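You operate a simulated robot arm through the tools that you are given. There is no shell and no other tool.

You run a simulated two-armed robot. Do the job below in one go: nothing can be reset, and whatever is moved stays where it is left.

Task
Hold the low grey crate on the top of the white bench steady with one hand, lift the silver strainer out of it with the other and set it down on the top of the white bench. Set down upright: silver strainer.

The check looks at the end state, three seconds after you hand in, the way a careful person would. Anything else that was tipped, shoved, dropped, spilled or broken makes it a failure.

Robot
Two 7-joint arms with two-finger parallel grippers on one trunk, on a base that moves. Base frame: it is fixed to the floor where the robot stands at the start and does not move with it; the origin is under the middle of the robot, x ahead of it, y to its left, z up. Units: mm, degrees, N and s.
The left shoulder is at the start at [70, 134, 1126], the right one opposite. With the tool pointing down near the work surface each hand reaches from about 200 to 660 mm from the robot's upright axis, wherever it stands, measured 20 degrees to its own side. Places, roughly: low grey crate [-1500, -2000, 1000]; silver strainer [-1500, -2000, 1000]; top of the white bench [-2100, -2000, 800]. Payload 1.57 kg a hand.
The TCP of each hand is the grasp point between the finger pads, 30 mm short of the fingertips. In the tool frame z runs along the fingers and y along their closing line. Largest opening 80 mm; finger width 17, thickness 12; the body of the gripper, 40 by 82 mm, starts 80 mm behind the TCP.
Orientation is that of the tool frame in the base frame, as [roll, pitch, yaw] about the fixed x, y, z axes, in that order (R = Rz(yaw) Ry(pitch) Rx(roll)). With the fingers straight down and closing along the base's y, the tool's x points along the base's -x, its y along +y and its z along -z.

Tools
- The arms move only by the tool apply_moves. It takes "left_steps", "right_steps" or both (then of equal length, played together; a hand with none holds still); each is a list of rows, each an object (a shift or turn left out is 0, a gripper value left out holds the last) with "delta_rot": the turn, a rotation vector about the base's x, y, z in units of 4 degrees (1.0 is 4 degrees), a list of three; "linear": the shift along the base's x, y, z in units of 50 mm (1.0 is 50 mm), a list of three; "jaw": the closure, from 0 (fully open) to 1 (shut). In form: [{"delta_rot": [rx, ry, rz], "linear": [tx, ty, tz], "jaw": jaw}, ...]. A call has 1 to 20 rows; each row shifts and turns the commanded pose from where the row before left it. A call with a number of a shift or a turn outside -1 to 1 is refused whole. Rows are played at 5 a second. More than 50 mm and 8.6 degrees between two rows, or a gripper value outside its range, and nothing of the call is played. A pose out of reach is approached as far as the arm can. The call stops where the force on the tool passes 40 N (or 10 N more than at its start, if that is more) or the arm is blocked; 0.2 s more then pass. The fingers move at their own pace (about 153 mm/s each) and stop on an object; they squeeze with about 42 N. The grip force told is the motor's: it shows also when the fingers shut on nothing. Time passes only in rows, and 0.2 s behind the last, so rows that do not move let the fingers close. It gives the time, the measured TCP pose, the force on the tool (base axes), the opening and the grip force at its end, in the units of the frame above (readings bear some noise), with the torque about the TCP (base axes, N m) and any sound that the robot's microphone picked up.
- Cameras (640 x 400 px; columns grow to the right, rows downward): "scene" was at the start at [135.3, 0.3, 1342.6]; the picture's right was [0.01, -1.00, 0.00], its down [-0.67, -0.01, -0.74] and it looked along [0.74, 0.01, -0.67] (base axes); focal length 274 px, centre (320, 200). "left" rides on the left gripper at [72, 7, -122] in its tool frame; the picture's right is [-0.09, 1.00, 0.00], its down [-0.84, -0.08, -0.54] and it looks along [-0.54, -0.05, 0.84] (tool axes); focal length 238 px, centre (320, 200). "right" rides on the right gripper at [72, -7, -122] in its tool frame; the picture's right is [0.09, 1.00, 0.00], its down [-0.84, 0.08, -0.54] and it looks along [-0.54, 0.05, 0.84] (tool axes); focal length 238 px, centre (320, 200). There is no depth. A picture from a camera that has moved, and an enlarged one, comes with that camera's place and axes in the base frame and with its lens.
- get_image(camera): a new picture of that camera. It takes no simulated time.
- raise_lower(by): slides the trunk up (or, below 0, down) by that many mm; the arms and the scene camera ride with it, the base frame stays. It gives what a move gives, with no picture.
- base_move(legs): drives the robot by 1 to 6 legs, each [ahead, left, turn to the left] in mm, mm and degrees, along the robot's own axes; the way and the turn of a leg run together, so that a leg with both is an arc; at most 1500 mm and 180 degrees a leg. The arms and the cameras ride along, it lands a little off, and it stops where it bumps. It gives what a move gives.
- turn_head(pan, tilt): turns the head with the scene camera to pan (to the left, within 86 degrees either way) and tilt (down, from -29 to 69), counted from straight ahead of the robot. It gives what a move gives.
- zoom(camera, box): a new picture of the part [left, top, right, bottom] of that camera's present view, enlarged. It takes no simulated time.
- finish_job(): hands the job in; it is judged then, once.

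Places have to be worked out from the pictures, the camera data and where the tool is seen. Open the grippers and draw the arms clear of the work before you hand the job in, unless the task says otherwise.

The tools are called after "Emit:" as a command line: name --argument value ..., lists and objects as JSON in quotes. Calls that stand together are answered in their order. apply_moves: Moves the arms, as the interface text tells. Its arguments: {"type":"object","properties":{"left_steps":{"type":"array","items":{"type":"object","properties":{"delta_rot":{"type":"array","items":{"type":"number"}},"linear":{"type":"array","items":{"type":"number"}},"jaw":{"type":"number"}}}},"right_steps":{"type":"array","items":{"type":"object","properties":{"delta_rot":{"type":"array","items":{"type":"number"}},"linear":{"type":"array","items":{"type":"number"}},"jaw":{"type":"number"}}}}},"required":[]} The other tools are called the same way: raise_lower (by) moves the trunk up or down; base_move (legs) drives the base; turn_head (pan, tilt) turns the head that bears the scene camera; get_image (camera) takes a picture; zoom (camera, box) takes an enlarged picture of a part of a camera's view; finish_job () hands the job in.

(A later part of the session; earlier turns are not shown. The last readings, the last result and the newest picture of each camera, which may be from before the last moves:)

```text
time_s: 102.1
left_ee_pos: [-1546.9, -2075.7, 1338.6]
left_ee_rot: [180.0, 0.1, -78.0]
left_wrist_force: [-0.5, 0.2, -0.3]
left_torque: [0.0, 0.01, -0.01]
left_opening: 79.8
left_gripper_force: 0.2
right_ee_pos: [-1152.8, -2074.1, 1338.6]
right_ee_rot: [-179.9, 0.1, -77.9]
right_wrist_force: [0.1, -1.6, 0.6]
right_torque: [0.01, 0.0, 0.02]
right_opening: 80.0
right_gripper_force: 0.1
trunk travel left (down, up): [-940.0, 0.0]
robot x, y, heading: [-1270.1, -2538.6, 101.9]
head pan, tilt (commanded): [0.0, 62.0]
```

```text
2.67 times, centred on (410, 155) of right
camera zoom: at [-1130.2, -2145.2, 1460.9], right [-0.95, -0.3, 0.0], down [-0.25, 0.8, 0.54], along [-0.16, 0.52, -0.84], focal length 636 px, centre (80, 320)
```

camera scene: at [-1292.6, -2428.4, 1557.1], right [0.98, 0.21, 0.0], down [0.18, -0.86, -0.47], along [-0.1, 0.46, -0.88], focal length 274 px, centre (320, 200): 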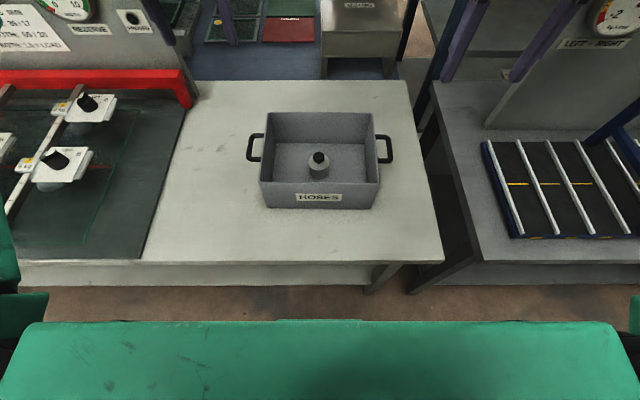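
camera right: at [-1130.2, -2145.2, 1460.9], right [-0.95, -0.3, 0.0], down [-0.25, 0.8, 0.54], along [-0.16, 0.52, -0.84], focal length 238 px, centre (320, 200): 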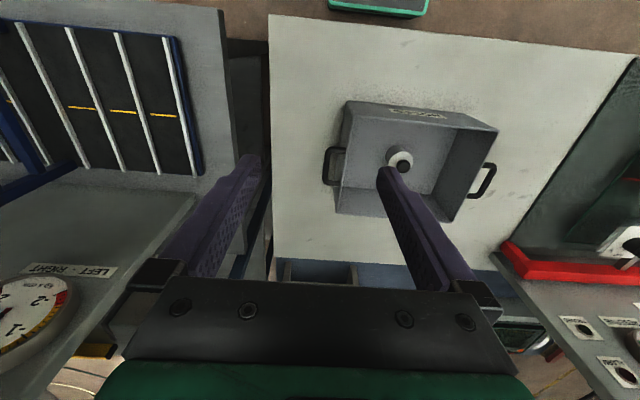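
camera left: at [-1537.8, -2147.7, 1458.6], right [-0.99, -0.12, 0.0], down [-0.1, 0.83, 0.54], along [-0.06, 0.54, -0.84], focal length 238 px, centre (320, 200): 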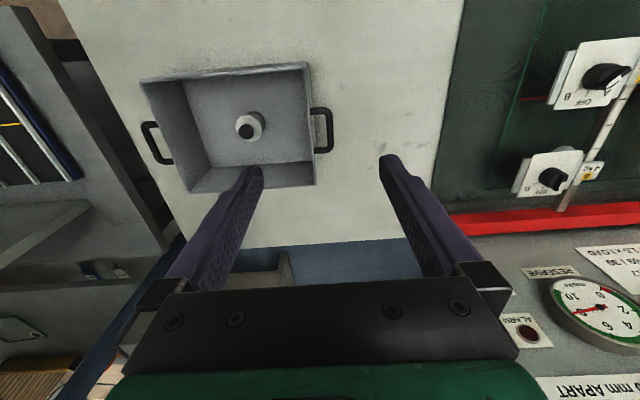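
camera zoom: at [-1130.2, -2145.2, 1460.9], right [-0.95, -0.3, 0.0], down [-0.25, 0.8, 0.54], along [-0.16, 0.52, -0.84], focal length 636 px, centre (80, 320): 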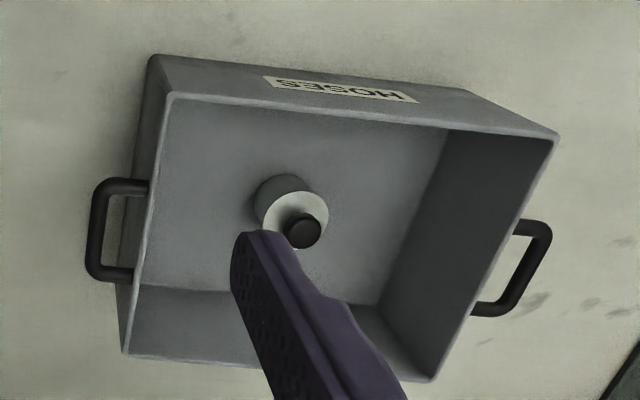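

Triangulation agrees: knob at about (-1394,-1968,924), crate top corners FR (-1225,-2058), FL (-1515,-2118), BR (-1270,-1830), BL (-1558,-1888) at z≈987, so the strainer is a ~60 mm cylinder with knob centred in the crate. I lower the trunk 200 mm (fingertips then ~1105, well above the crate) and check the arms' surroundings.

Emit:
raise_lower --by -200

Emit:
turn_head --pan 50 --tilt 40

Emit:
get_image --camera "scene"

Emit:
turn_head --pan -50 --tilt 40

Emit:
get_image --camera "scene"

```text
time_s: 104.2
left_ee_pos: [-1546.3, -2074.3, 1136.7]
left_ee_rot: [-180.0, -0.1, -78.0]
left_wrist_force: [0.0, 0.2, 0.2]
left_torque: [0.03, 0.01, -0.01]
left_opening: 80.3
left_gripper_force: 0.0
right_ee_pos: [-1152.2, -2073.3, 1138.5]
right_ee_rot: [180.0, 0.0, -77.9]
right_wrist_force: [-0.1, -0.5, 1.3]
right_torque: [0.01, -0.02, 0.0]
right_opening: 80.1
right_gripper_force: 0.1
trunk travel left (down, up): [-740.0, 200.0]
robot x, y, heading: [-1271.6, -2535.1, 102.4]
head pan, tilt (commanded): [0.0, 62.0]
```

```text
time_s: 105.4
left_ee_pos: [-1546.7, -2074.6, 1136.0]
left_ee_rot: [-180.0, 0.0, -77.9]
left_wrist_force: [0.4, -0.1, -0.5]
left_torque: [0.01, 0.01, 0.04]
left_opening: 79.9
left_gripper_force: 0.1
right_ee_pos: [-1153.0, -2073.3, 1137.7]
right_ee_rot: [180.0, 0.0, -77.9]
right_wrist_force: [0.3, -0.2, 0.9]
right_torque: [-0.04, 0.0, 0.0]
right_opening: 79.9
right_gripper_force: 0.0
trunk travel left (down, up): [-740.0, 200.0]
robot x, y, heading: [-1270.2, -2539.6, 102.1]
head pan, tilt (commanded): [50.0, 40.0]
```

```text
taken
camera scene: at [-1354.7, -2449.0, 1385.9], right [0.47, 0.88, 0.0], down [0.57, -0.3, -0.77], along [-0.68, 0.36, -0.64], focal length 274 px, centre (320, 200)
```

scene: 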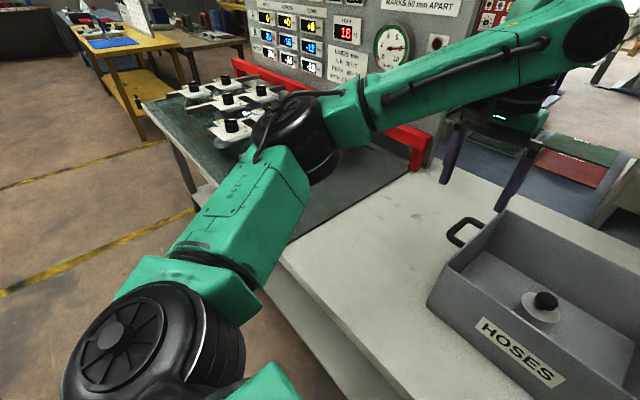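

```text
time_s: 107.2
left_ee_pos: [-1546.4, -2074.7, 1135.9]
left_ee_rot: [-180.0, 0.0, -77.9]
left_wrist_force: [-0.1, -0.1, 0.0]
left_torque: [-0.01, 0.0, -0.02]
left_opening: 79.9
left_gripper_force: 0.0
right_ee_pos: [-1152.4, -2072.1, 1138.4]
right_ee_rot: [-179.9, 0.0, -77.9]
right_wrist_force: [0.0, -1.3, -0.5]
right_torque: [0.01, -0.03, 0.02]
right_opening: 79.7
right_gripper_force: 0.1
trunk travel left (down, up): [-740.0, 200.0]
robot x, y, heading: [-1269.6, -2534.9, 102.4]
head pan, tilt (commanded): [-50.0, 40.0]
```

```text
taken
camera scene: at [-1227.4, -2421.8, 1385.9], right [0.79, -0.61, 0.0], down [-0.39, -0.51, -0.77], along [0.47, 0.6, -0.64], focal length 274 px, centre (320, 200)
```

scene: 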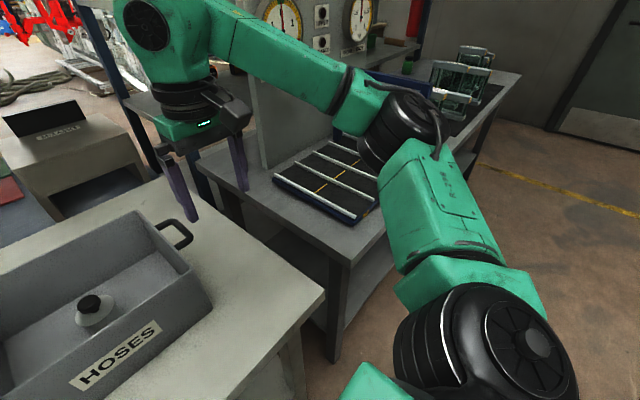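

The left side is clear. On the right, a blue-framed slat rack stands near the right elbow, so I zoom in to judge the clearance.

Emit:
zoom --camera "scene" --box '[240, 20, 540, 240]'

Emit:
turn_head --pan -70 --tilt 30

Emit:
get_image --camera "scene"

Emit:
get_image --camera "right"

```text
1.82 times, centred on (390, 130) of scene
camera zoom: at [-1227.4, -2421.8, 1385.9], right [0.79, -0.61, 0.0], down [-0.39, -0.51, -0.77], along [0.47, 0.6, -0.64], focal length 499 px, centre (193, 327)
```

zoom: 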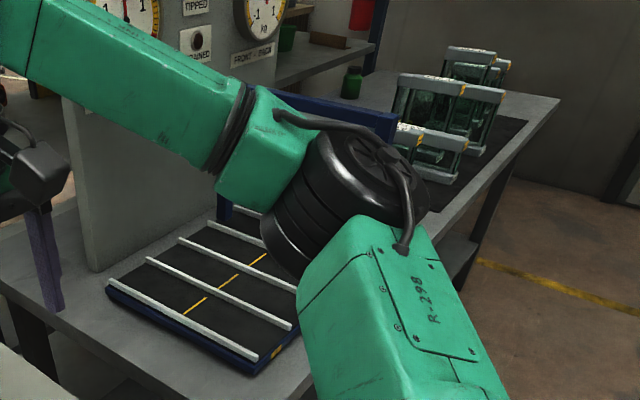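

```text
time_s: 108.0
left_ee_pos: [-1547.4, -2074.5, 1135.1]
left_ee_rot: [-180.0, 0.0, -78.0]
left_wrist_force: [-0.1, 0.2, 0.0]
left_torque: [-0.02, -0.03, -0.02]
left_opening: 80.0
left_gripper_force: 0.0
right_ee_pos: [-1152.5, -2073.2, 1137.6]
right_ee_rot: [180.0, 0.0, -77.9]
right_wrist_force: [-0.4, 0.4, -0.4]
right_torque: [0.0, -0.01, 0.0]
right_opening: 80.1
right_gripper_force: 0.1
trunk travel left (down, up): [-740.0, 200.0]
robot x, y, heading: [-1269.7, -2533.4, 102.2]
head pan, tilt (commanded): [-70.0, 30.0]
```

```text
taken
camera scene: at [-1203.1, -2440.8, 1401.2], right [0.53, -0.85, 0.0], down [-0.42, -0.27, -0.87], along [0.73, 0.46, -0.5], focal length 274 px, centre (320, 200)
```

scene: 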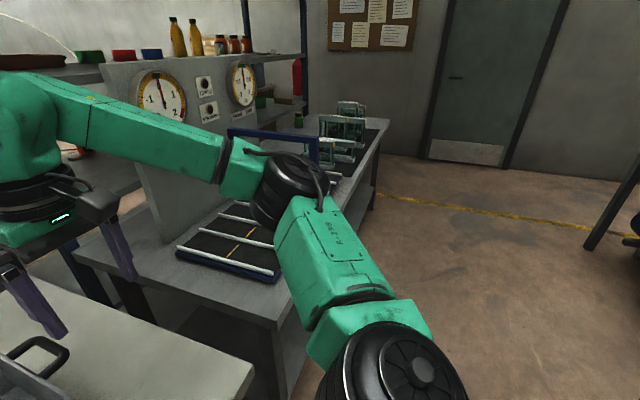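

```text
taken
camera right: at [-1130.7, -2142.9, 1260.3], right [-0.95, -0.3, 0.0], down [-0.25, 0.8, 0.54], along [-0.16, 0.52, -0.84], focal length 238 px, centre (320, 200)
```

right: 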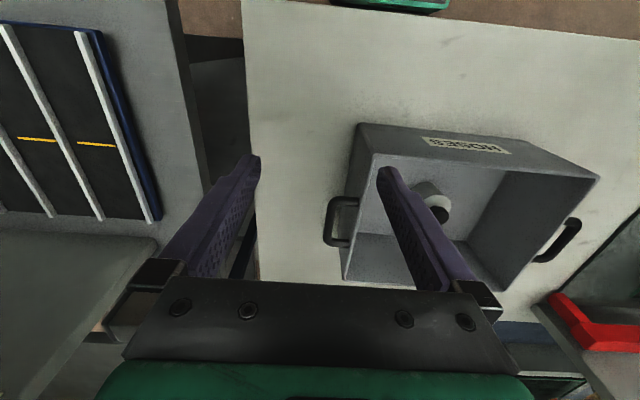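

The arms have ample clearance. I take the right hand above the free front part of the crate's right wall (target ≈ (-1236,-2021), clear of the handle), still above the rim.

Emit:
apply_moves --right_steps '[{"linear": [-0.334, 0.206, -0.312]}, {"linear": [-0.334, 0.206, -0.312]}, {"linear": [-0.334, 0.206, -0.312]}, {"linear": [-0.334, 0.206, -0.312]}, {"linear": [-0.334, 0.206, -0.312]}, {"linear": [0, 0, 0]}]'

Emit:
get_image --camera "right"

Emit:
turn_head --pan 0 --tilt 55

Emit:
get_image --camera "scene"

```text
time_s: 109.4
left_ee_pos: [-1546.7, -2074.3, 1136.0]
left_ee_rot: [180.0, 0.0, -77.9]
left_wrist_force: [1.0, -0.1, 0.0]
left_torque: [0.01, -0.01, 0.0]
left_opening: 80.2
left_gripper_force: 0.1
right_ee_pos: [-1236.9, -2020.4, 1059.0]
right_ee_rot: [179.9, 0.2, -77.9]
right_wrist_force: [-0.2, 0.1, 0.7]
right_torque: [0.03, 0.01, 0.04]
right_opening: 79.8
right_gripper_force: 0.0
trunk travel left (down, up): [-740.0, 200.0]
robot x, y, heading: [-1270.7, -2538.8, 102.2]
head pan, tilt (commanded): [-70.0, 30.0]
```

```text
taken
camera right: at [-1214.8, -2089.8, 1181.5], right [-0.95, -0.3, 0.0], down [-0.25, 0.8, 0.54], along [-0.16, 0.52, -0.84], focal length 238 px, centre (320, 200)
```

right: 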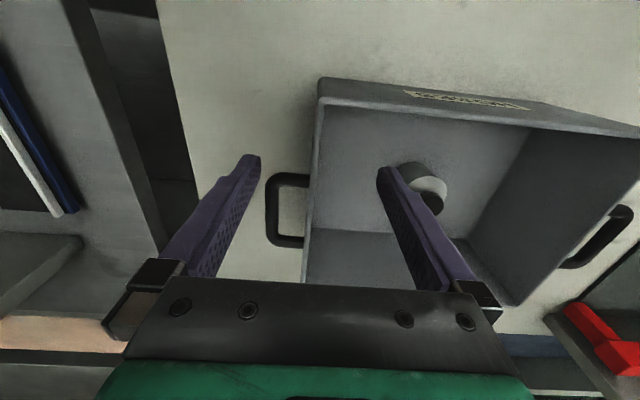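

```text
time_s: 110.8
left_ee_pos: [-1547.9, -2074.6, 1135.2]
left_ee_rot: [-180.0, 0.0, -77.9]
left_wrist_force: [0.3, 0.8, -0.1]
left_torque: [0.04, -0.01, -0.01]
left_opening: 79.9
left_gripper_force: 0.0
right_ee_pos: [-1236.9, -2020.6, 1058.7]
right_ee_rot: [180.0, 0.0, -77.8]
right_wrist_force: [0.0, -0.8, -0.2]
right_torque: [0.01, -0.01, 0.05]
right_opening: 80.0
right_gripper_force: 0.2
trunk travel left (down, up): [-740.0, 200.0]
robot x, y, heading: [-1271.8, -2536.9, 102.1]
head pan, tilt (commanded): [0.0, 55.0]
```

```text
taken
camera scene: at [-1294.7, -2418.3, 1365.2], right [0.98, 0.21, 0.0], down [0.17, -0.8, -0.57], along [-0.12, 0.56, -0.82], focal length 274 px, centre (320, 200)
```

scene: 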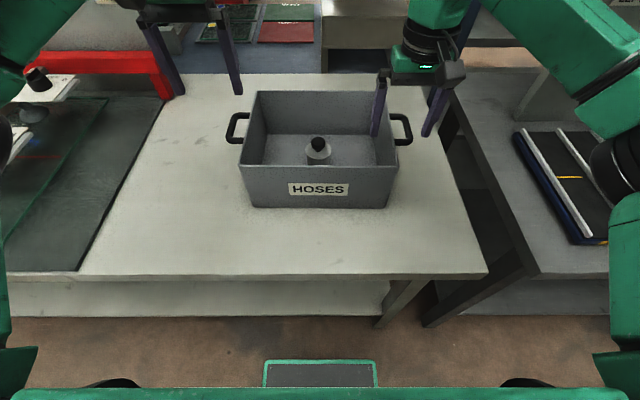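

The right hand is above the right wall; I zoom in to see how well the wall's top edge is centred between the fingers.

Emit:
zoom --camera "right" --box '[250, 70, 410, 170]'

Emit:
zoom --camera "scene" --box '[220, 60, 480, 220]'

Emit:
get_image --camera "left"

```text
4.00 times, centred on (330, 120) of right
camera zoom: at [-1215.1, -2089.5, 1181.6], right [-0.95, -0.3, 0.0], down [-0.25, 0.8, 0.54], along [-0.16, 0.52, -0.84], focal length 953 px, centre (280, 520)
```

zoom: 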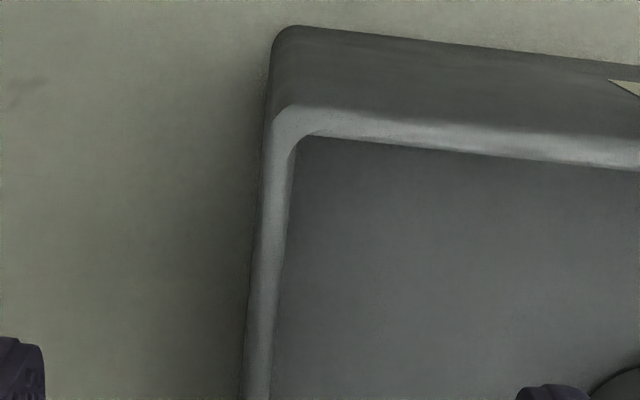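

```text
2.46 times, centred on (350, 140) of scene
camera zoom: at [-1294.7, -2418.3, 1365.2], right [0.98, 0.21, 0.0], down [0.17, -0.8, -0.57], along [-0.12, 0.56, -0.82], focal length 676 px, centre (246, 348)
```

zoom: 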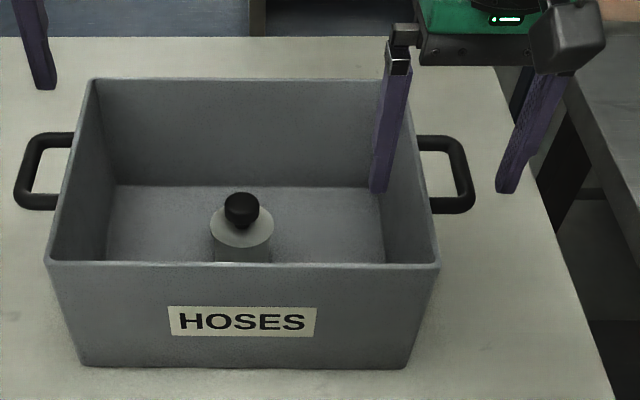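

```text
taken
camera left: at [-1538.3, -2145.4, 1257.8], right [-0.99, -0.12, 0.0], down [-0.1, 0.83, 0.54], along [-0.06, 0.54, -0.84], focal length 238 px, centre (320, 200)
```

left: 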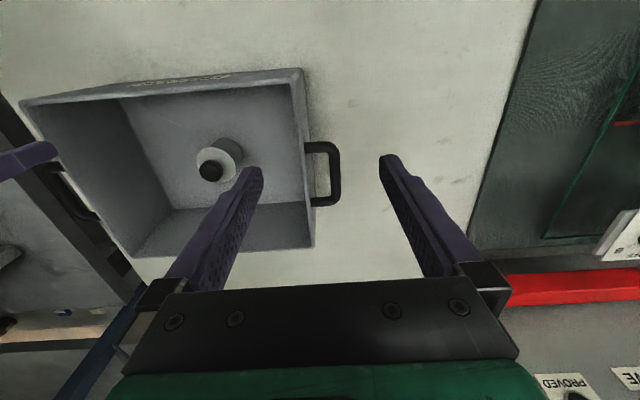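

The wall's top edge lies ~3.4 mm to the outside of the finger mid-line. I correct by that and lower the open fingers astride the wall.

Emit:
apply_moves --right_steps '[{"linear": [0.066, 0.014, 0]}, {"linear": [0, 0, -0.4]}, {"linear": [0, 0, -0.4]}, {"linear": [0, 0, -0.4]}, {"linear": [0, 0, -0.4]}, {"linear": [0, 0, 0]}]'

Emit:
get_image --camera "right"

Emit:
zoom --camera "scene" --box '[340, 40, 480, 220]'

```text
time_s: 112.2
left_ee_pos: [-1547.3, -2073.4, 1135.8]
left_ee_rot: [180.0, 0.0, -77.9]
left_wrist_force: [0.3, -0.4, 0.1]
left_torque: [0.04, 0.0, -0.02]
left_opening: 80.0
left_gripper_force: 0.1
right_ee_pos: [-1232.2, -2020.4, 978.4]
right_ee_rot: [-180.0, 0.0, -78.0]
right_wrist_force: [-0.3, 0.1, 0.7]
right_torque: [-0.02, 0.0, 0.03]
right_opening: 80.1
right_gripper_force: 0.1
trunk travel left (down, up): [-740.0, 200.0]
robot x, y, heading: [-1270.1, -2542.1, 102.1]
head pan, tilt (commanded): [0.0, 55.0]
```

```text
taken
camera right: at [-1210.7, -2089.9, 1100.4], right [-0.95, -0.3, 0.0], down [-0.25, 0.8, 0.54], along [-0.16, 0.52, -0.84], focal length 238 px, centre (320, 200)
```

right: 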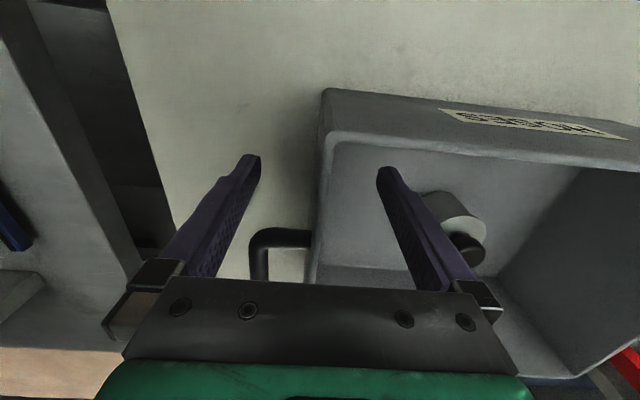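

```text
2.22 times, centred on (410, 130) of scene
camera zoom: at [-1294.8, -2418.6, 1365.2], right [0.98, 0.21, 0.0], down [0.17, -0.8, -0.57], along [-0.12, 0.56, -0.82], focal length 610 px, centre (120, 356)
```

zoom: 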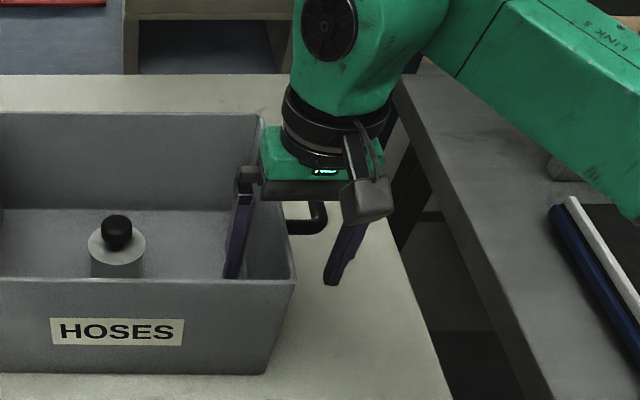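

The fingers straddle the wall. I zoom in to check centring at the TCP row.

Emit:
zoom --camera "right" --box '[240, 140, 400, 240]'

```text
4.00 times, centred on (320, 190) of right
camera zoom: at [-1210.7, -2089.9, 1100.4], right [-0.95, -0.3, 0.0], down [-0.25, 0.8, 0.54], along [-0.16, 0.52, -0.84], focal length 953 px, centre (320, 240)
```

zoom: 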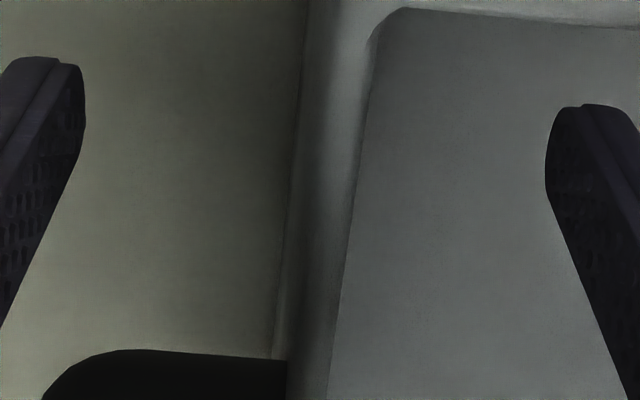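

The wall is centred within a millimetre. I close the right gripper in stages on the wall and watch the forces.

Emit:
apply_moves --right_steps '[{"jaw": 0.4}, {"jaw": 0.7}, {"jaw": 0.8}, {"jaw": 0.85}, {"jaw": 0.85}]'

Emit:
zoom --camera "right" --box '[240, 140, 400, 240]'

```text
time_s: 113.4
left_ee_pos: [-1546.9, -2075.3, 1136.7]
left_ee_rot: [-179.9, 0.0, -77.9]
left_wrist_force: [0.0, 0.4, -0.5]
left_torque: [0.05, -0.03, -0.01]
left_opening: 80.1
left_gripper_force: 0.1
right_ee_pos: [-1233.4, -2019.8, 977.9]
right_ee_rot: [180.0, 0.0, -78.0]
right_wrist_force: [0.3, -1.1, -0.5]
right_torque: [0.01, 0.0, -0.01]
right_opening: 11.8
right_gripper_force: 0.1
trunk travel left (down, up): [-740.0, 200.0]
robot x, y, heading: [-1272.3, -2537.0, 102.2]
head pan, tilt (commanded): [0.0, 55.0]
```

```text
4.00 times, centred on (320, 190) of right
camera zoom: at [-1210.7, -2089.7, 1100.7], right [-0.95, -0.3, 0.0], down [-0.25, 0.8, 0.54], along [-0.16, 0.52, -0.84], focal length 953 px, centre (320, 240)
```

zoom: 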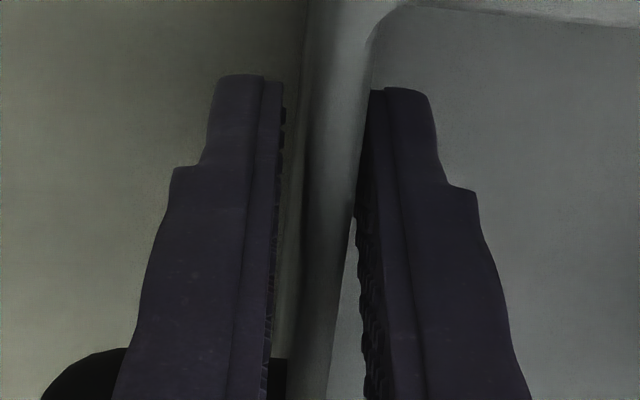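

At 11.8 mm opening there is still no contact force; I close fully so that the fingers grip the wall.

Emit:
apply_moves --right_steps '[{"jaw": 0.89}, {"jaw": 0.92}, {"jaw": 0.95}, {"jaw": 1.0}, {"jaw": 1.0}]'

Emit:
get_image --camera "scene"

Emit:
zoom --camera "scene" --box '[220, 60, 480, 220]'

Emit:
get_image --camera "left"

```text
time_s: 114.6
left_ee_pos: [-1547.0, -2073.4, 1135.3]
left_ee_rot: [-180.0, 0.0, -77.8]
left_wrist_force: [0.0, -0.3, -0.4]
left_torque: [0.0, 0.0, -0.05]
left_opening: 79.8
left_gripper_force: 0.1
right_ee_pos: [-1231.9, -2019.6, 977.7]
right_ee_rot: [180.0, 0.1, -78.0]
right_wrist_force: [-0.8, 0.9, 1.3]
right_torque: [-0.07, -0.07, -0.45]
right_opening: 6.0
right_gripper_force: 25.5
trunk travel left (down, up): [-740.0, 200.0]
robot x, y, heading: [-1271.7, -2539.7, 102.1]
head pan, tilt (commanded): [0.0, 55.0]
```

```text
taken
camera scene: at [-1295.1, -2418.3, 1365.2], right [0.98, 0.21, 0.0], down [0.17, -0.8, -0.57], along [-0.12, 0.56, -0.82], focal length 274 px, centre (320, 200)
```

scene: 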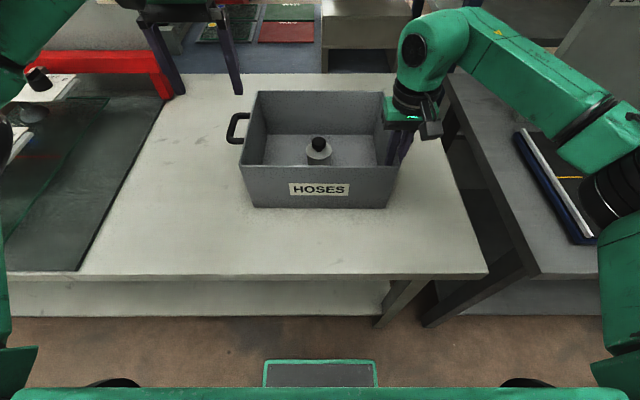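

```text
2.46 times, centred on (350, 140) of scene
camera zoom: at [-1295.1, -2418.3, 1365.2], right [0.98, 0.21, 0.0], down [0.17, -0.8, -0.57], along [-0.12, 0.56, -0.82], focal length 676 px, centre (246, 348)
```

zoom: 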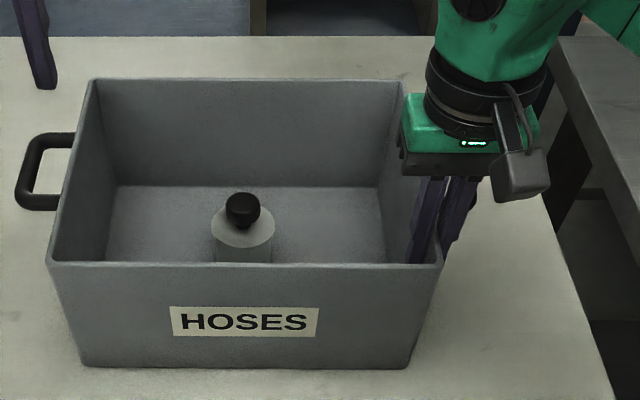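

```text
taken
camera left: at [-1538.6, -2145.4, 1257.7], right [-0.99, -0.12, 0.0], down [-0.1, 0.83, 0.54], along [-0.06, 0.54, -0.84], focal length 238 px, centre (320, 200)
```

left: 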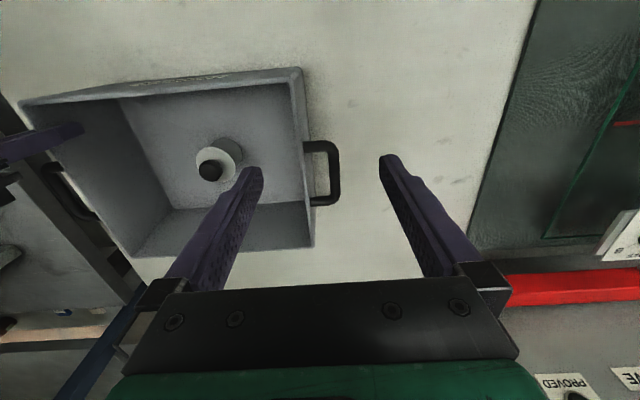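

The right hand grips the wall (6.0 mm, 25 N) and the crate has stayed put within ~1.5 mm. Now I bring the left hand above the strainer at about (-1394,-1967), keeping it high.

Emit:
apply_moves --left_steps '[{"linear": [0.51, 0.357, -0.153]}, {"linear": [0.51, 0.357, -0.153]}, {"linear": [0.51, 0.357, -0.153]}, {"linear": [0.51, 0.357, -0.153]}, {"linear": [0.51, 0.357, -0.153]}, {"linear": [0.51, 0.357, -0.153]}, {"linear": [0, 0, 0]}]'

Emit:
get_image --camera "left"

Emit:
get_image --camera "scene"

```text
time_s: 116.2
left_ee_pos: [-1412.9, -1983.7, 1095.1]
left_ee_rot: [-180.0, 0.2, -77.9]
left_wrist_force: [0.4, -1.0, 0.0]
left_torque: [-0.01, -0.01, -0.01]
left_opening: 79.8
left_gripper_force: 0.0
left hand out of reach, approached as far as the arm can: row 6
right_ee_pos: [-1232.0, -2020.6, 977.8]
right_ee_rot: [180.0, 0.1, -77.8]
right_wrist_force: [0.0, -0.4, 2.2]
right_torque: [0.13, -0.23, -0.15]
right_opening: 6.1
right_gripper_force: 26.0
trunk travel left (down, up): [-740.0, 200.0]
robot x, y, heading: [-1270.9, -2538.2, 101.8]
head pan, tilt (commanded): [0.0, 55.0]
```

```text
taken
camera left: at [-1404.6, -2055.1, 1216.4], right [-0.99, -0.12, 0.0], down [-0.1, 0.83, 0.54], along [-0.06, 0.54, -0.84], focal length 238 px, centre (320, 200)
```

left: 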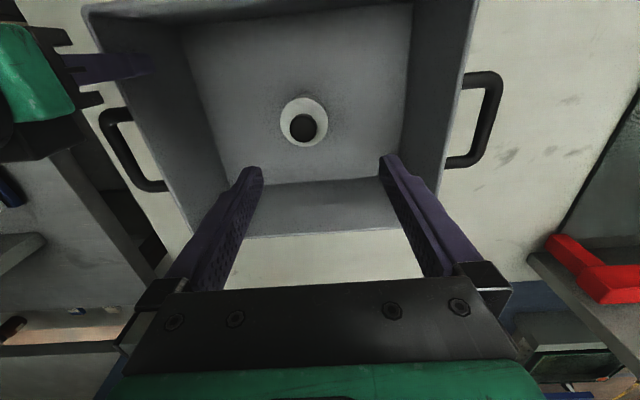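

```text
taken
camera scene: at [-1294.5, -2418.8, 1365.3], right [0.98, 0.21, 0.0], down [0.17, -0.8, -0.57], along [-0.12, 0.56, -0.82], focal length 274 px, centre (320, 200)
```

scene: 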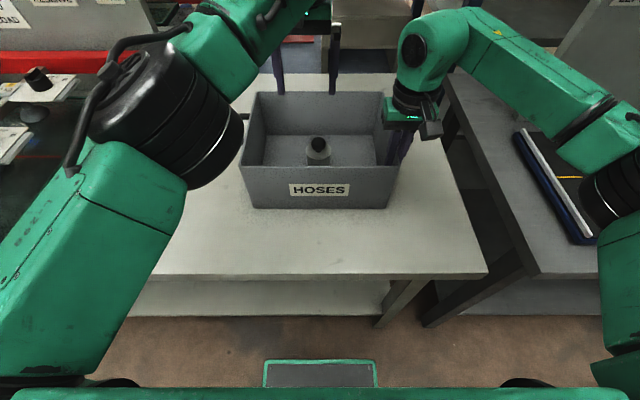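

Row 6 hit the reach limit at that height; the reach improves lower down (wrist nearer shoulder level). I lower the left hand straight down to about z 1015, still above the knob (top ≈ 940, fingertips ≈ 985), and see where it lands.

Emit:
apply_moves --left_steps '[{"linear": [0, 0, -0.4]}, {"linear": [0, 0, -0.4]}, {"linear": [0, 0, -0.4]}, {"linear": [0, 0, -0.3]}, {"linear": [0, 0, 0]}]'

Emit:
get_image --camera "left"

```text
time_s: 117.4
left_ee_pos: [-1412.8, -1984.2, 1020.1]
left_ee_rot: [179.9, 0.0, -77.9]
left_wrist_force: [-0.3, -0.3, -0.8]
left_torque: [-0.06, -0.01, -0.01]
left_opening: 80.0
left_gripper_force: 0.0
right_ee_pos: [-1231.4, -2020.7, 978.8]
right_ee_rot: [179.9, 0.1, -77.8]
right_wrist_force: [0.7, -1.1, 0.5]
right_torque: [0.16, -0.16, -0.15]
right_opening: 5.8
right_gripper_force: 26.1
trunk travel left (down, up): [-740.0, 200.0]
robot x, y, heading: [-1273.0, -2541.4, 102.3]
head pan, tilt (commanded): [0.0, 55.0]
```

```text
taken
camera left: at [-1404.4, -2054.9, 1141.1], right [-0.99, -0.12, 0.0], down [-0.1, 0.83, 0.54], along [-0.06, 0.54, -0.84], focal length 238 px, centre (320, 200)
```

left: 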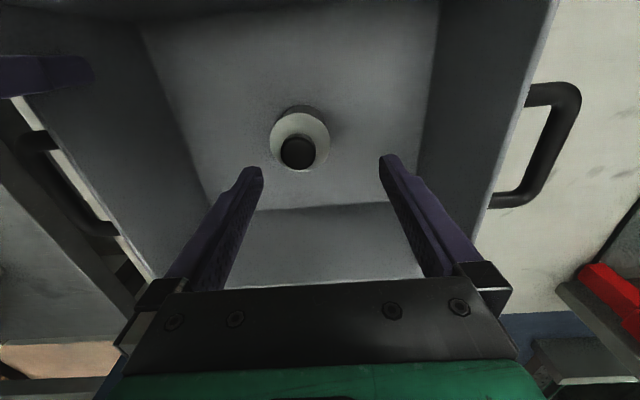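

The knob is seen at ≈(-1393,-1969), so I shift the left hand by (+19,+16) at this height and check the centring.

Emit:
apply_moves --left_steps '[{"linear": [0.13, 0.11, -0.1]}, {"linear": [0.13, 0.11, -0.1]}, {"linear": [0.13, 0.11, 0]}, {"linear": [0, 0, 0]}]'

Emit:
get_image --camera "left"

Emit:
zoom --camera "left" --box '[220, 80, 420, 220]'

Emit:
get_image --camera "scene"

```text
time_s: 118.4
left_ee_pos: [-1395.2, -1975.0, 1009.6]
left_ee_rot: [-179.9, -0.1, -77.9]
left_wrist_force: [-0.4, 0.2, 0.5]
left_torque: [0.01, 0.0, -0.01]
left_opening: 80.0
left_gripper_force: 0.2
left hand out of reach, approached as far as the arm can: row 3
right_ee_pos: [-1233.2, -2019.6, 977.2]
right_ee_rot: [180.0, 0.1, -77.9]
right_wrist_force: [0.9, -1.0, 0.0]
right_torque: [0.03, -0.22, -0.1]
right_opening: 5.9
right_gripper_force: 26.3
trunk travel left (down, up): [-740.0, 200.0]
robot x, y, heading: [-1270.7, -2541.9, 102.1]
head pan, tilt (commanded): [0.0, 55.0]
```

```text
taken
camera left: at [-1386.1, -2046.6, 1130.9], right [-0.99, -0.12, 0.0], down [-0.1, 0.83, 0.54], along [-0.06, 0.54, -0.84], focal length 238 px, centre (320, 200)
```

left: 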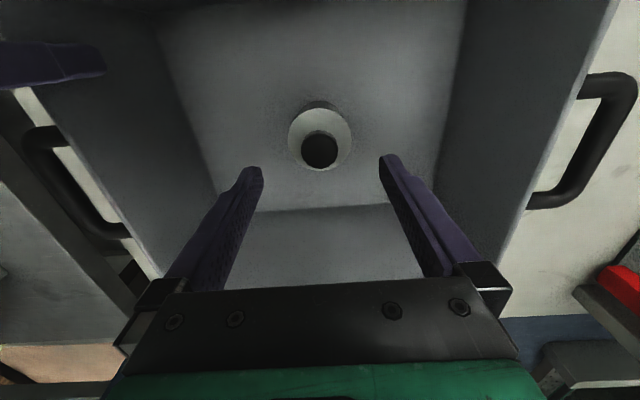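

```text
2.86 times, centred on (320, 150) of left
camera zoom: at [-1386.1, -2046.6, 1130.9], right [-0.99, -0.12, 0.0], down [-0.1, 0.83, 0.54], along [-0.06, 0.54, -0.84], focal length 681 px, centre (320, 343)
```

zoom: 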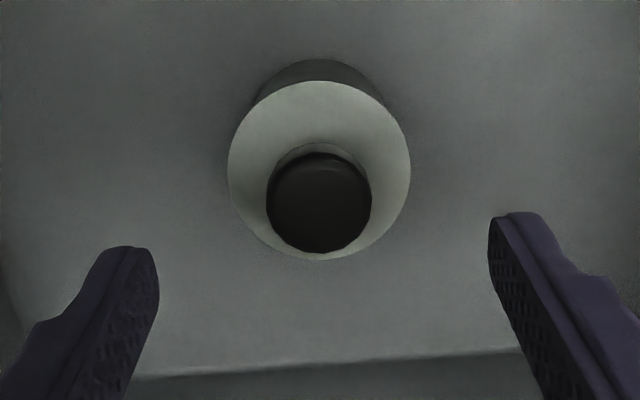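

```text
taken
camera scene: at [-1294.5, -2418.6, 1365.3], right [0.98, 0.21, 0.0], down [0.17, -0.8, -0.57], along [-0.12, 0.56, -0.82], focal length 274 px, centre (320, 200)
```

scene: 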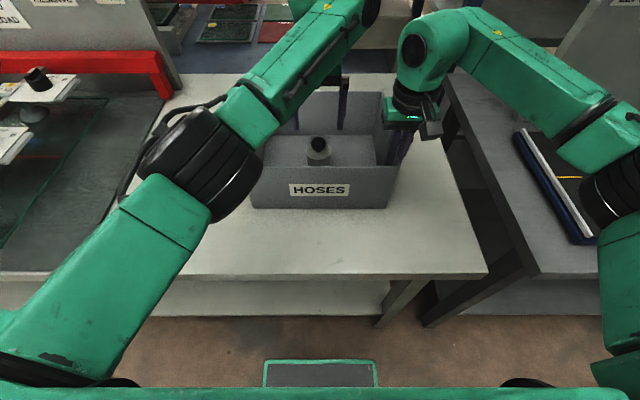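

Lateral centring is right on (knob at column 319); the hand is ~5 mm short in the forward direction. I go down to z≈960 beside the knob and then add the last 5 mm.

Emit:
apply_moves --left_steps '[{"linear": [0, 0, -0.4]}, {"linear": [0, 0, -0.4]}, {"linear": [0, 0, -0.2]}, {"linear": [0, 0.1, 0]}, {"linear": [0, 0, 0]}]'

Emit:
zoom --camera "left" --box '[220, 80, 420, 220]'

```text
time_s: 119.6
left_ee_pos: [-1394.7, -1970.4, 958.1]
left_ee_rot: [-179.9, 0.1, -77.9]
left_wrist_force: [-0.2, 1.3, 0.4]
left_torque: [-0.03, -0.01, 0.02]
left_opening: 79.8
left_gripper_force: 0.0
right_ee_pos: [-1232.2, -2019.8, 977.6]
right_ee_rot: [180.0, 0.2, -77.9]
right_wrist_force: [1.0, -1.0, 1.9]
right_torque: [-0.07, -0.25, -0.03]
right_opening: 6.0
right_gripper_force: 26.2
trunk travel left (down, up): [-740.0, 200.0]
robot x, y, heading: [-1270.6, -2537.1, 102.3]
head pan, tilt (commanded): [0.0, 55.0]
```

```text
2.86 times, centred on (320, 150) of left
camera zoom: at [-1386.2, -2041.4, 1080.9], right [-0.99, -0.12, 0.0], down [-0.1, 0.83, 0.54], along [-0.06, 0.54, -0.84], focal length 681 px, centre (320, 343)
```

zoom: 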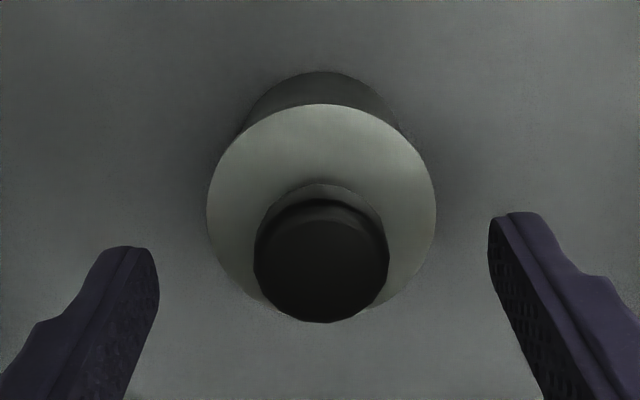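

The hand is now centred over the cylinder (diameter ≈ 63 mm, 8 mm clearance a side). I lower it slowly to z≈898 so that the fingers flank the body.

Emit:
apply_moves --left_steps '[{"linear": [0, 0, -0.3]}, {"linear": [0, 0, -0.3]}, {"linear": [0, 0, -0.3]}, {"linear": [0, 0, -0.3]}, {"linear": [0, 0, 0]}]'

Emit:
get_image --camera "left"

Emit:
zoom --camera "scene" --box '[220, 60, 480, 220]'

```text
time_s: 120.8
left_ee_pos: [-1396.2, -1971.0, 900.1]
left_ee_rot: [-180.0, 0.1, -77.9]
left_wrist_force: [0.9, -0.3, 0.2]
left_torque: [0.0, 0.01, -0.01]
left_opening: 80.1
left_gripper_force: 0.0
right_ee_pos: [-1232.2, -2020.1, 978.1]
right_ee_rot: [179.9, 0.1, -78.0]
right_wrist_force: [0.3, -0.3, 1.1]
right_torque: [-0.02, -0.22, -0.06]
right_opening: 6.0
right_gripper_force: 25.4
trunk travel left (down, up): [-740.0, 200.0]
robot x, y, heading: [-1269.9, -2534.9, 102.1]
head pan, tilt (commanded): [0.0, 55.0]
```

```text
taken
camera left: at [-1386.3, -2041.8, 1022.1], right [-0.99, -0.12, 0.0], down [-0.1, 0.83, 0.54], along [-0.06, 0.54, -0.84], focal length 238 px, centre (320, 200)
```

left: 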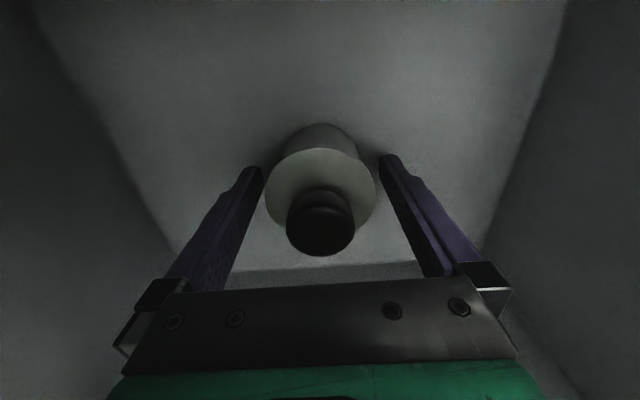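

```text
2.46 times, centred on (350, 140) of scene
camera zoom: at [-1294.6, -2418.5, 1365.2], right [0.98, 0.21, 0.0], down [0.17, -0.8, -0.57], along [-0.12, 0.56, -0.82], focal length 676 px, centre (246, 348)
```

zoom: 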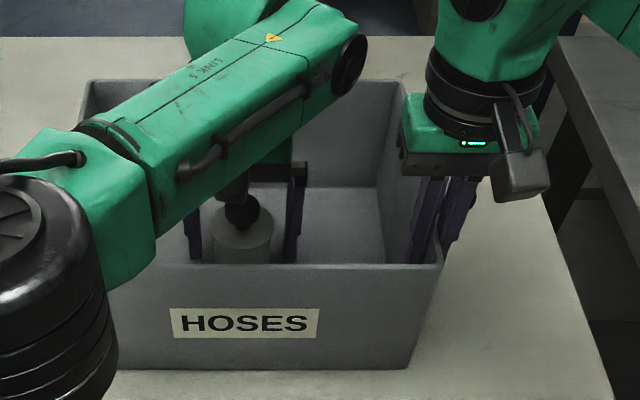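

The fingers flank the cylinder evenly with no contact force. I close the left gripper on it in stages.

Emit:
apply_moves --left_steps '[{"jaw": 0.1}, {"jaw": 0.16}, {"jaw": 0.2}, {"jaw": 0.25}, {"jaw": 0.3}, {"jaw": 0.3}]'

Emit:
get_image --camera "left"

```text
time_s: 122.2
left_ee_pos: [-1396.3, -1970.6, 900.8]
left_ee_rot: [-179.9, 0.2, -77.8]
left_wrist_force: [0.4, 0.2, 0.7]
left_torque: [-0.03, 0.05, 0.01]
left_opening: 56.9
left_gripper_force: 41.3
right_ee_pos: [-1231.0, -2019.4, 978.9]
right_ee_rot: [-179.9, 0.2, -77.9]
right_wrist_force: [0.3, 0.5, 1.5]
right_torque: [0.02, -0.18, -0.05]
right_opening: 6.0
right_gripper_force: 26.0
trunk travel left (down, up): [-740.0, 200.0]
robot x, y, heading: [-1273.3, -2535.8, 101.9]
head pan, tilt (commanded): [0.0, 55.0]
```

```text
taken
camera left: at [-1386.2, -2041.8, 1022.1], right [-0.99, -0.12, 0.0], down [-0.1, 0.83, 0.54], along [-0.06, 0.54, -0.84], focal length 238 px, centre (320, 200)
```

left: 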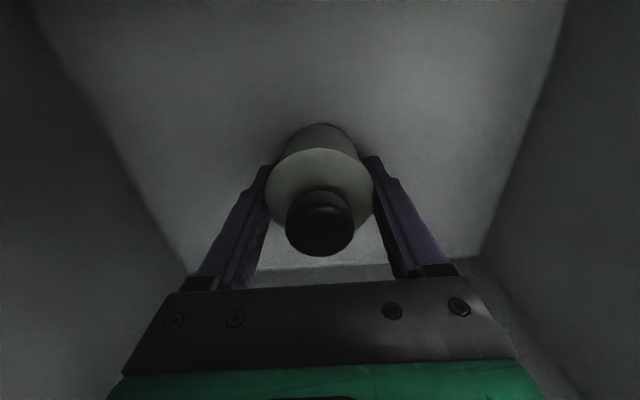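

The left gripper holds the cylinder at 56.9 mm with 41 N. I lift 12 mm straight up first and check both hands.

Emit:
apply_moves --left_steps '[{"jaw": 0.6}, {"jaw": 1.0}, {"linear": [0, 0, 0.08]}, {"linear": [0, 0, 0.08]}, {"linear": [0, 0, 0.08]}, {"linear": [0, 0, 0]}]'

Emit:
get_image --camera "left"

Emit:
zoom --camera "scene" --box '[220, 60, 480, 220]'

```text
time_s: 123.6
left_ee_pos: [-1394.4, -1970.8, 911.9]
left_ee_rot: [-180.0, 0.0, -77.9]
left_wrist_force: [-0.5, 0.1, -0.5]
left_torque: [0.04, 0.0, -0.01]
left_opening: 56.7
left_gripper_force: 41.9
right_ee_pos: [-1231.9, -2020.3, 978.3]
right_ee_rot: [-180.0, 0.1, -77.9]
right_wrist_force: [1.4, 0.8, 1.3]
right_torque: [0.12, -0.15, -0.1]
right_opening: 6.0
right_gripper_force: 25.6
trunk travel left (down, up): [-740.0, 200.0]
robot x, y, heading: [-1270.8, -2536.6, 102.2]
head pan, tilt (commanded): [0.0, 55.0]
```

```text
taken
camera left: at [-1385.9, -2041.6, 1033.6], right [-0.99, -0.12, 0.0], down [-0.1, 0.83, 0.54], along [-0.06, 0.54, -0.84], focal length 238 px, centre (320, 200)
```

left: 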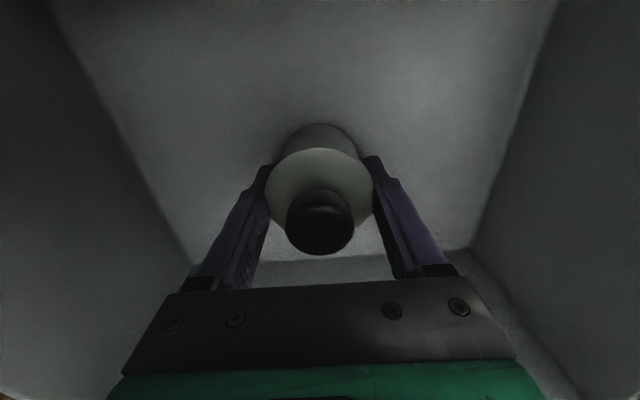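

```text
2.46 times, centred on (350, 140) of scene
camera zoom: at [-1294.6, -2418.5, 1365.2], right [0.98, 0.21, 0.0], down [0.17, -0.8, -0.57], along [-0.12, 0.56, -0.82], focal length 676 px, centre (246, 348)
```

zoom: 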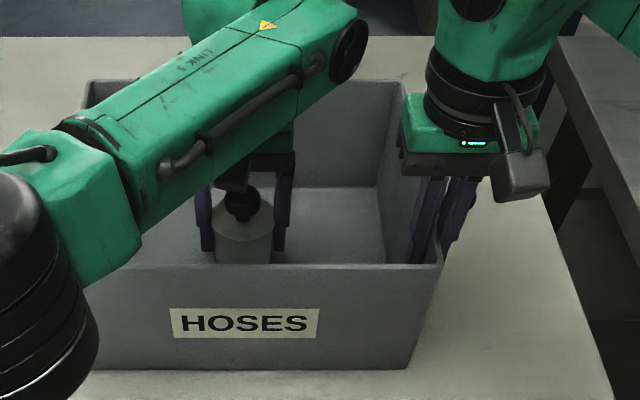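

The strainer comes up with the hand and the crate stays still. I continue lifting to z≈1065, drifting slightly left and back to stay within reach and inside the crate's opening.

Emit:
apply_moves --left_steps '[{"linear": [-0.054, -0.081, 0.3]}, {"linear": [-0.054, -0.081, 0.3]}, {"linear": [-0.054, -0.081, 0.3]}, {"linear": [-0.054, -0.081, 0.3]}, {"linear": [-0.054, -0.081, 0.3]}, {"linear": [-0.054, -0.081, 0.3]}, {"linear": [-0.054, -0.081, 0.3]}, {"linear": [-0.054, -0.081, 0.3]}, {"linear": [-0.054, -0.081, 0.3]}, {"linear": [-0.054, -0.081, 0.3]}, {"linear": [0, 0, 0]}]'

Emit:
get_image --camera "left"

Emit:
get_image --camera "scene"

```text
time_s: 126.0
left_ee_pos: [-1421.0, -2010.1, 1061.5]
left_ee_rot: [-179.9, 0.0, -77.8]
left_wrist_force: [0.8, 0.3, -0.7]
left_torque: [-0.06, 0.0, 0.03]
left_opening: 56.8
left_gripper_force: 41.9
right_ee_pos: [-1231.9, -2020.5, 979.2]
right_ee_rot: [179.8, 0.1, -77.8]
right_wrist_force: [0.3, 0.2, 1.6]
right_torque: [0.04, -0.16, -0.08]
right_opening: 5.7
right_gripper_force: 26.2
trunk travel left (down, up): [-740.0, 200.0]
robot x, y, heading: [-1273.3, -2538.8, 102.0]
head pan, tilt (commanded): [0.0, 55.0]
```

```text
taken
camera left: at [-1412.7, -2081.3, 1184.1], right [-0.99, -0.12, 0.0], down [-0.1, 0.83, 0.54], along [-0.06, 0.54, -0.84], focal length 238 px, centre (320, 200)
```

left: 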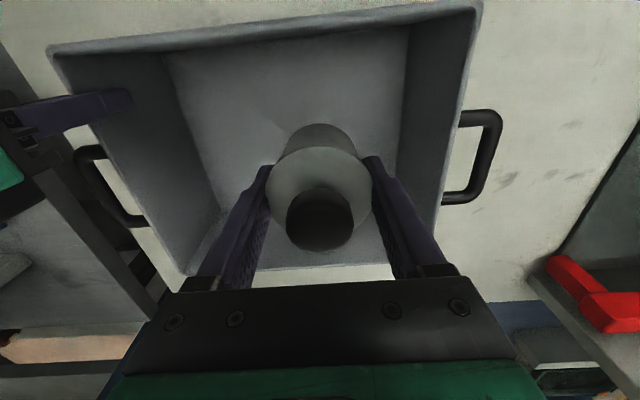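

```text
taken
camera scene: at [-1294.6, -2418.5, 1365.2], right [0.98, 0.21, 0.0], down [0.17, -0.8, -0.57], along [-0.12, 0.56, -0.82], focal length 274 px, centre (320, 200)
```

scene: 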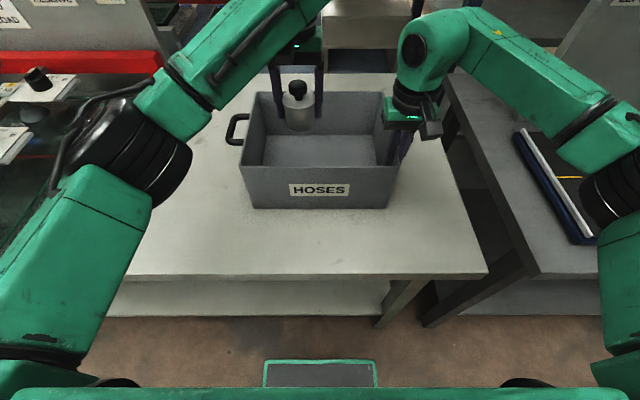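

The strainer is clear of the crate. I zoom in to measure its lower edge before moving over the left wall.

Emit:
zoom --camera "scene" --box '[220, 30, 420, 190]'

```text
2.50 times, centred on (320, 110) of scene
camera zoom: at [-1294.6, -2418.5, 1365.2], right [0.98, 0.21, 0.0], down [0.17, -0.8, -0.57], along [-0.12, 0.56, -0.82], focal length 686 px, centre (320, 425)
```

zoom: 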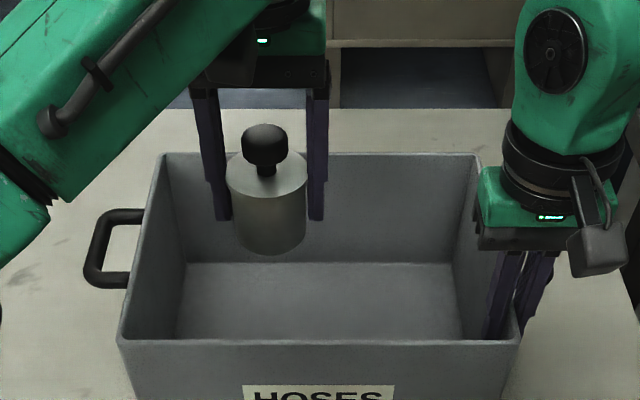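

The strainer's underside is at z≈1018 (43 mm below the TCP), 31 mm above the rim. I carry it left over the wall to ≈(-1703,-2099), the free bench area between the crate and the green mat.

Emit:
apply_moves --left_steps '[{"linear": [-0.47, -0.148, 0]}, {"linear": [-0.47, -0.148, 0]}, {"linear": [-0.47, -0.148, 0]}, {"linear": [-0.47, -0.148, 0]}, {"linear": [-0.47, -0.148, 0]}, {"linear": [-0.47, -0.148, 0]}, {"linear": [-0.47, -0.148, 0]}, {"linear": [-0.47, -0.148, 0]}, {"linear": [-0.47, -0.148, 0]}, {"linear": [-0.47, -0.148, 0]}, {"linear": [-0.47, -0.148, 0]}, {"linear": [-0.47, -0.148, 0]}, {"linear": [0, 0, 0]}]'

Emit:
get_image --camera "left"

Emit:
get_image --camera "scene"

```text
time_s: 128.8
left_ee_pos: [-1702.8, -2099.7, 1062.3]
left_ee_rot: [-180.0, -0.1, -78.0]
left_wrist_force: [0.0, -0.1, -1.0]
left_torque: [0.01, 0.01, 0.02]
left_opening: 56.9
left_gripper_force: 41.6
right_ee_pos: [-1232.3, -2019.5, 977.5]
right_ee_rot: [-180.0, 0.1, -77.8]
right_wrist_force: [0.4, -0.1, 1.2]
right_torque: [0.15, -0.15, -0.1]
right_opening: 5.7
right_gripper_force: 25.3
trunk travel left (down, up): [-740.0, 200.0]
robot x, y, heading: [-1269.4, -2534.5, 102.1]
head pan, tilt (commanded): [0.0, 55.0]
```

```text
taken
camera left: at [-1694.7, -2170.4, 1182.9], right [-0.99, -0.12, 0.0], down [-0.1, 0.83, 0.54], along [-0.06, 0.54, -0.84], focal length 238 px, centre (320, 200)
```

left: 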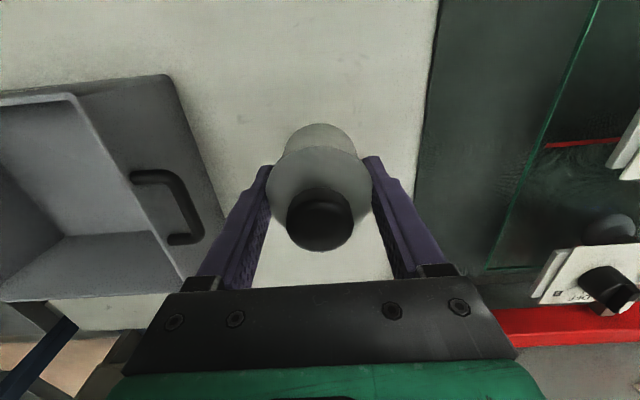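

```text
taken
camera scene: at [-1294.8, -2418.6, 1365.2], right [0.98, 0.21, 0.0], down [0.17, -0.8, -0.57], along [-0.12, 0.56, -0.82], focal length 274 px, centre (320, 200)
```

scene: 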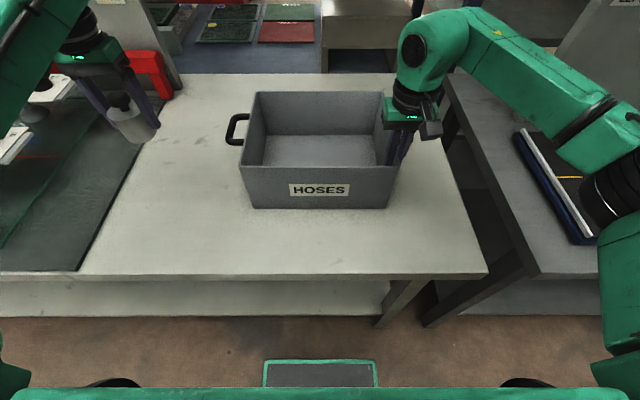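

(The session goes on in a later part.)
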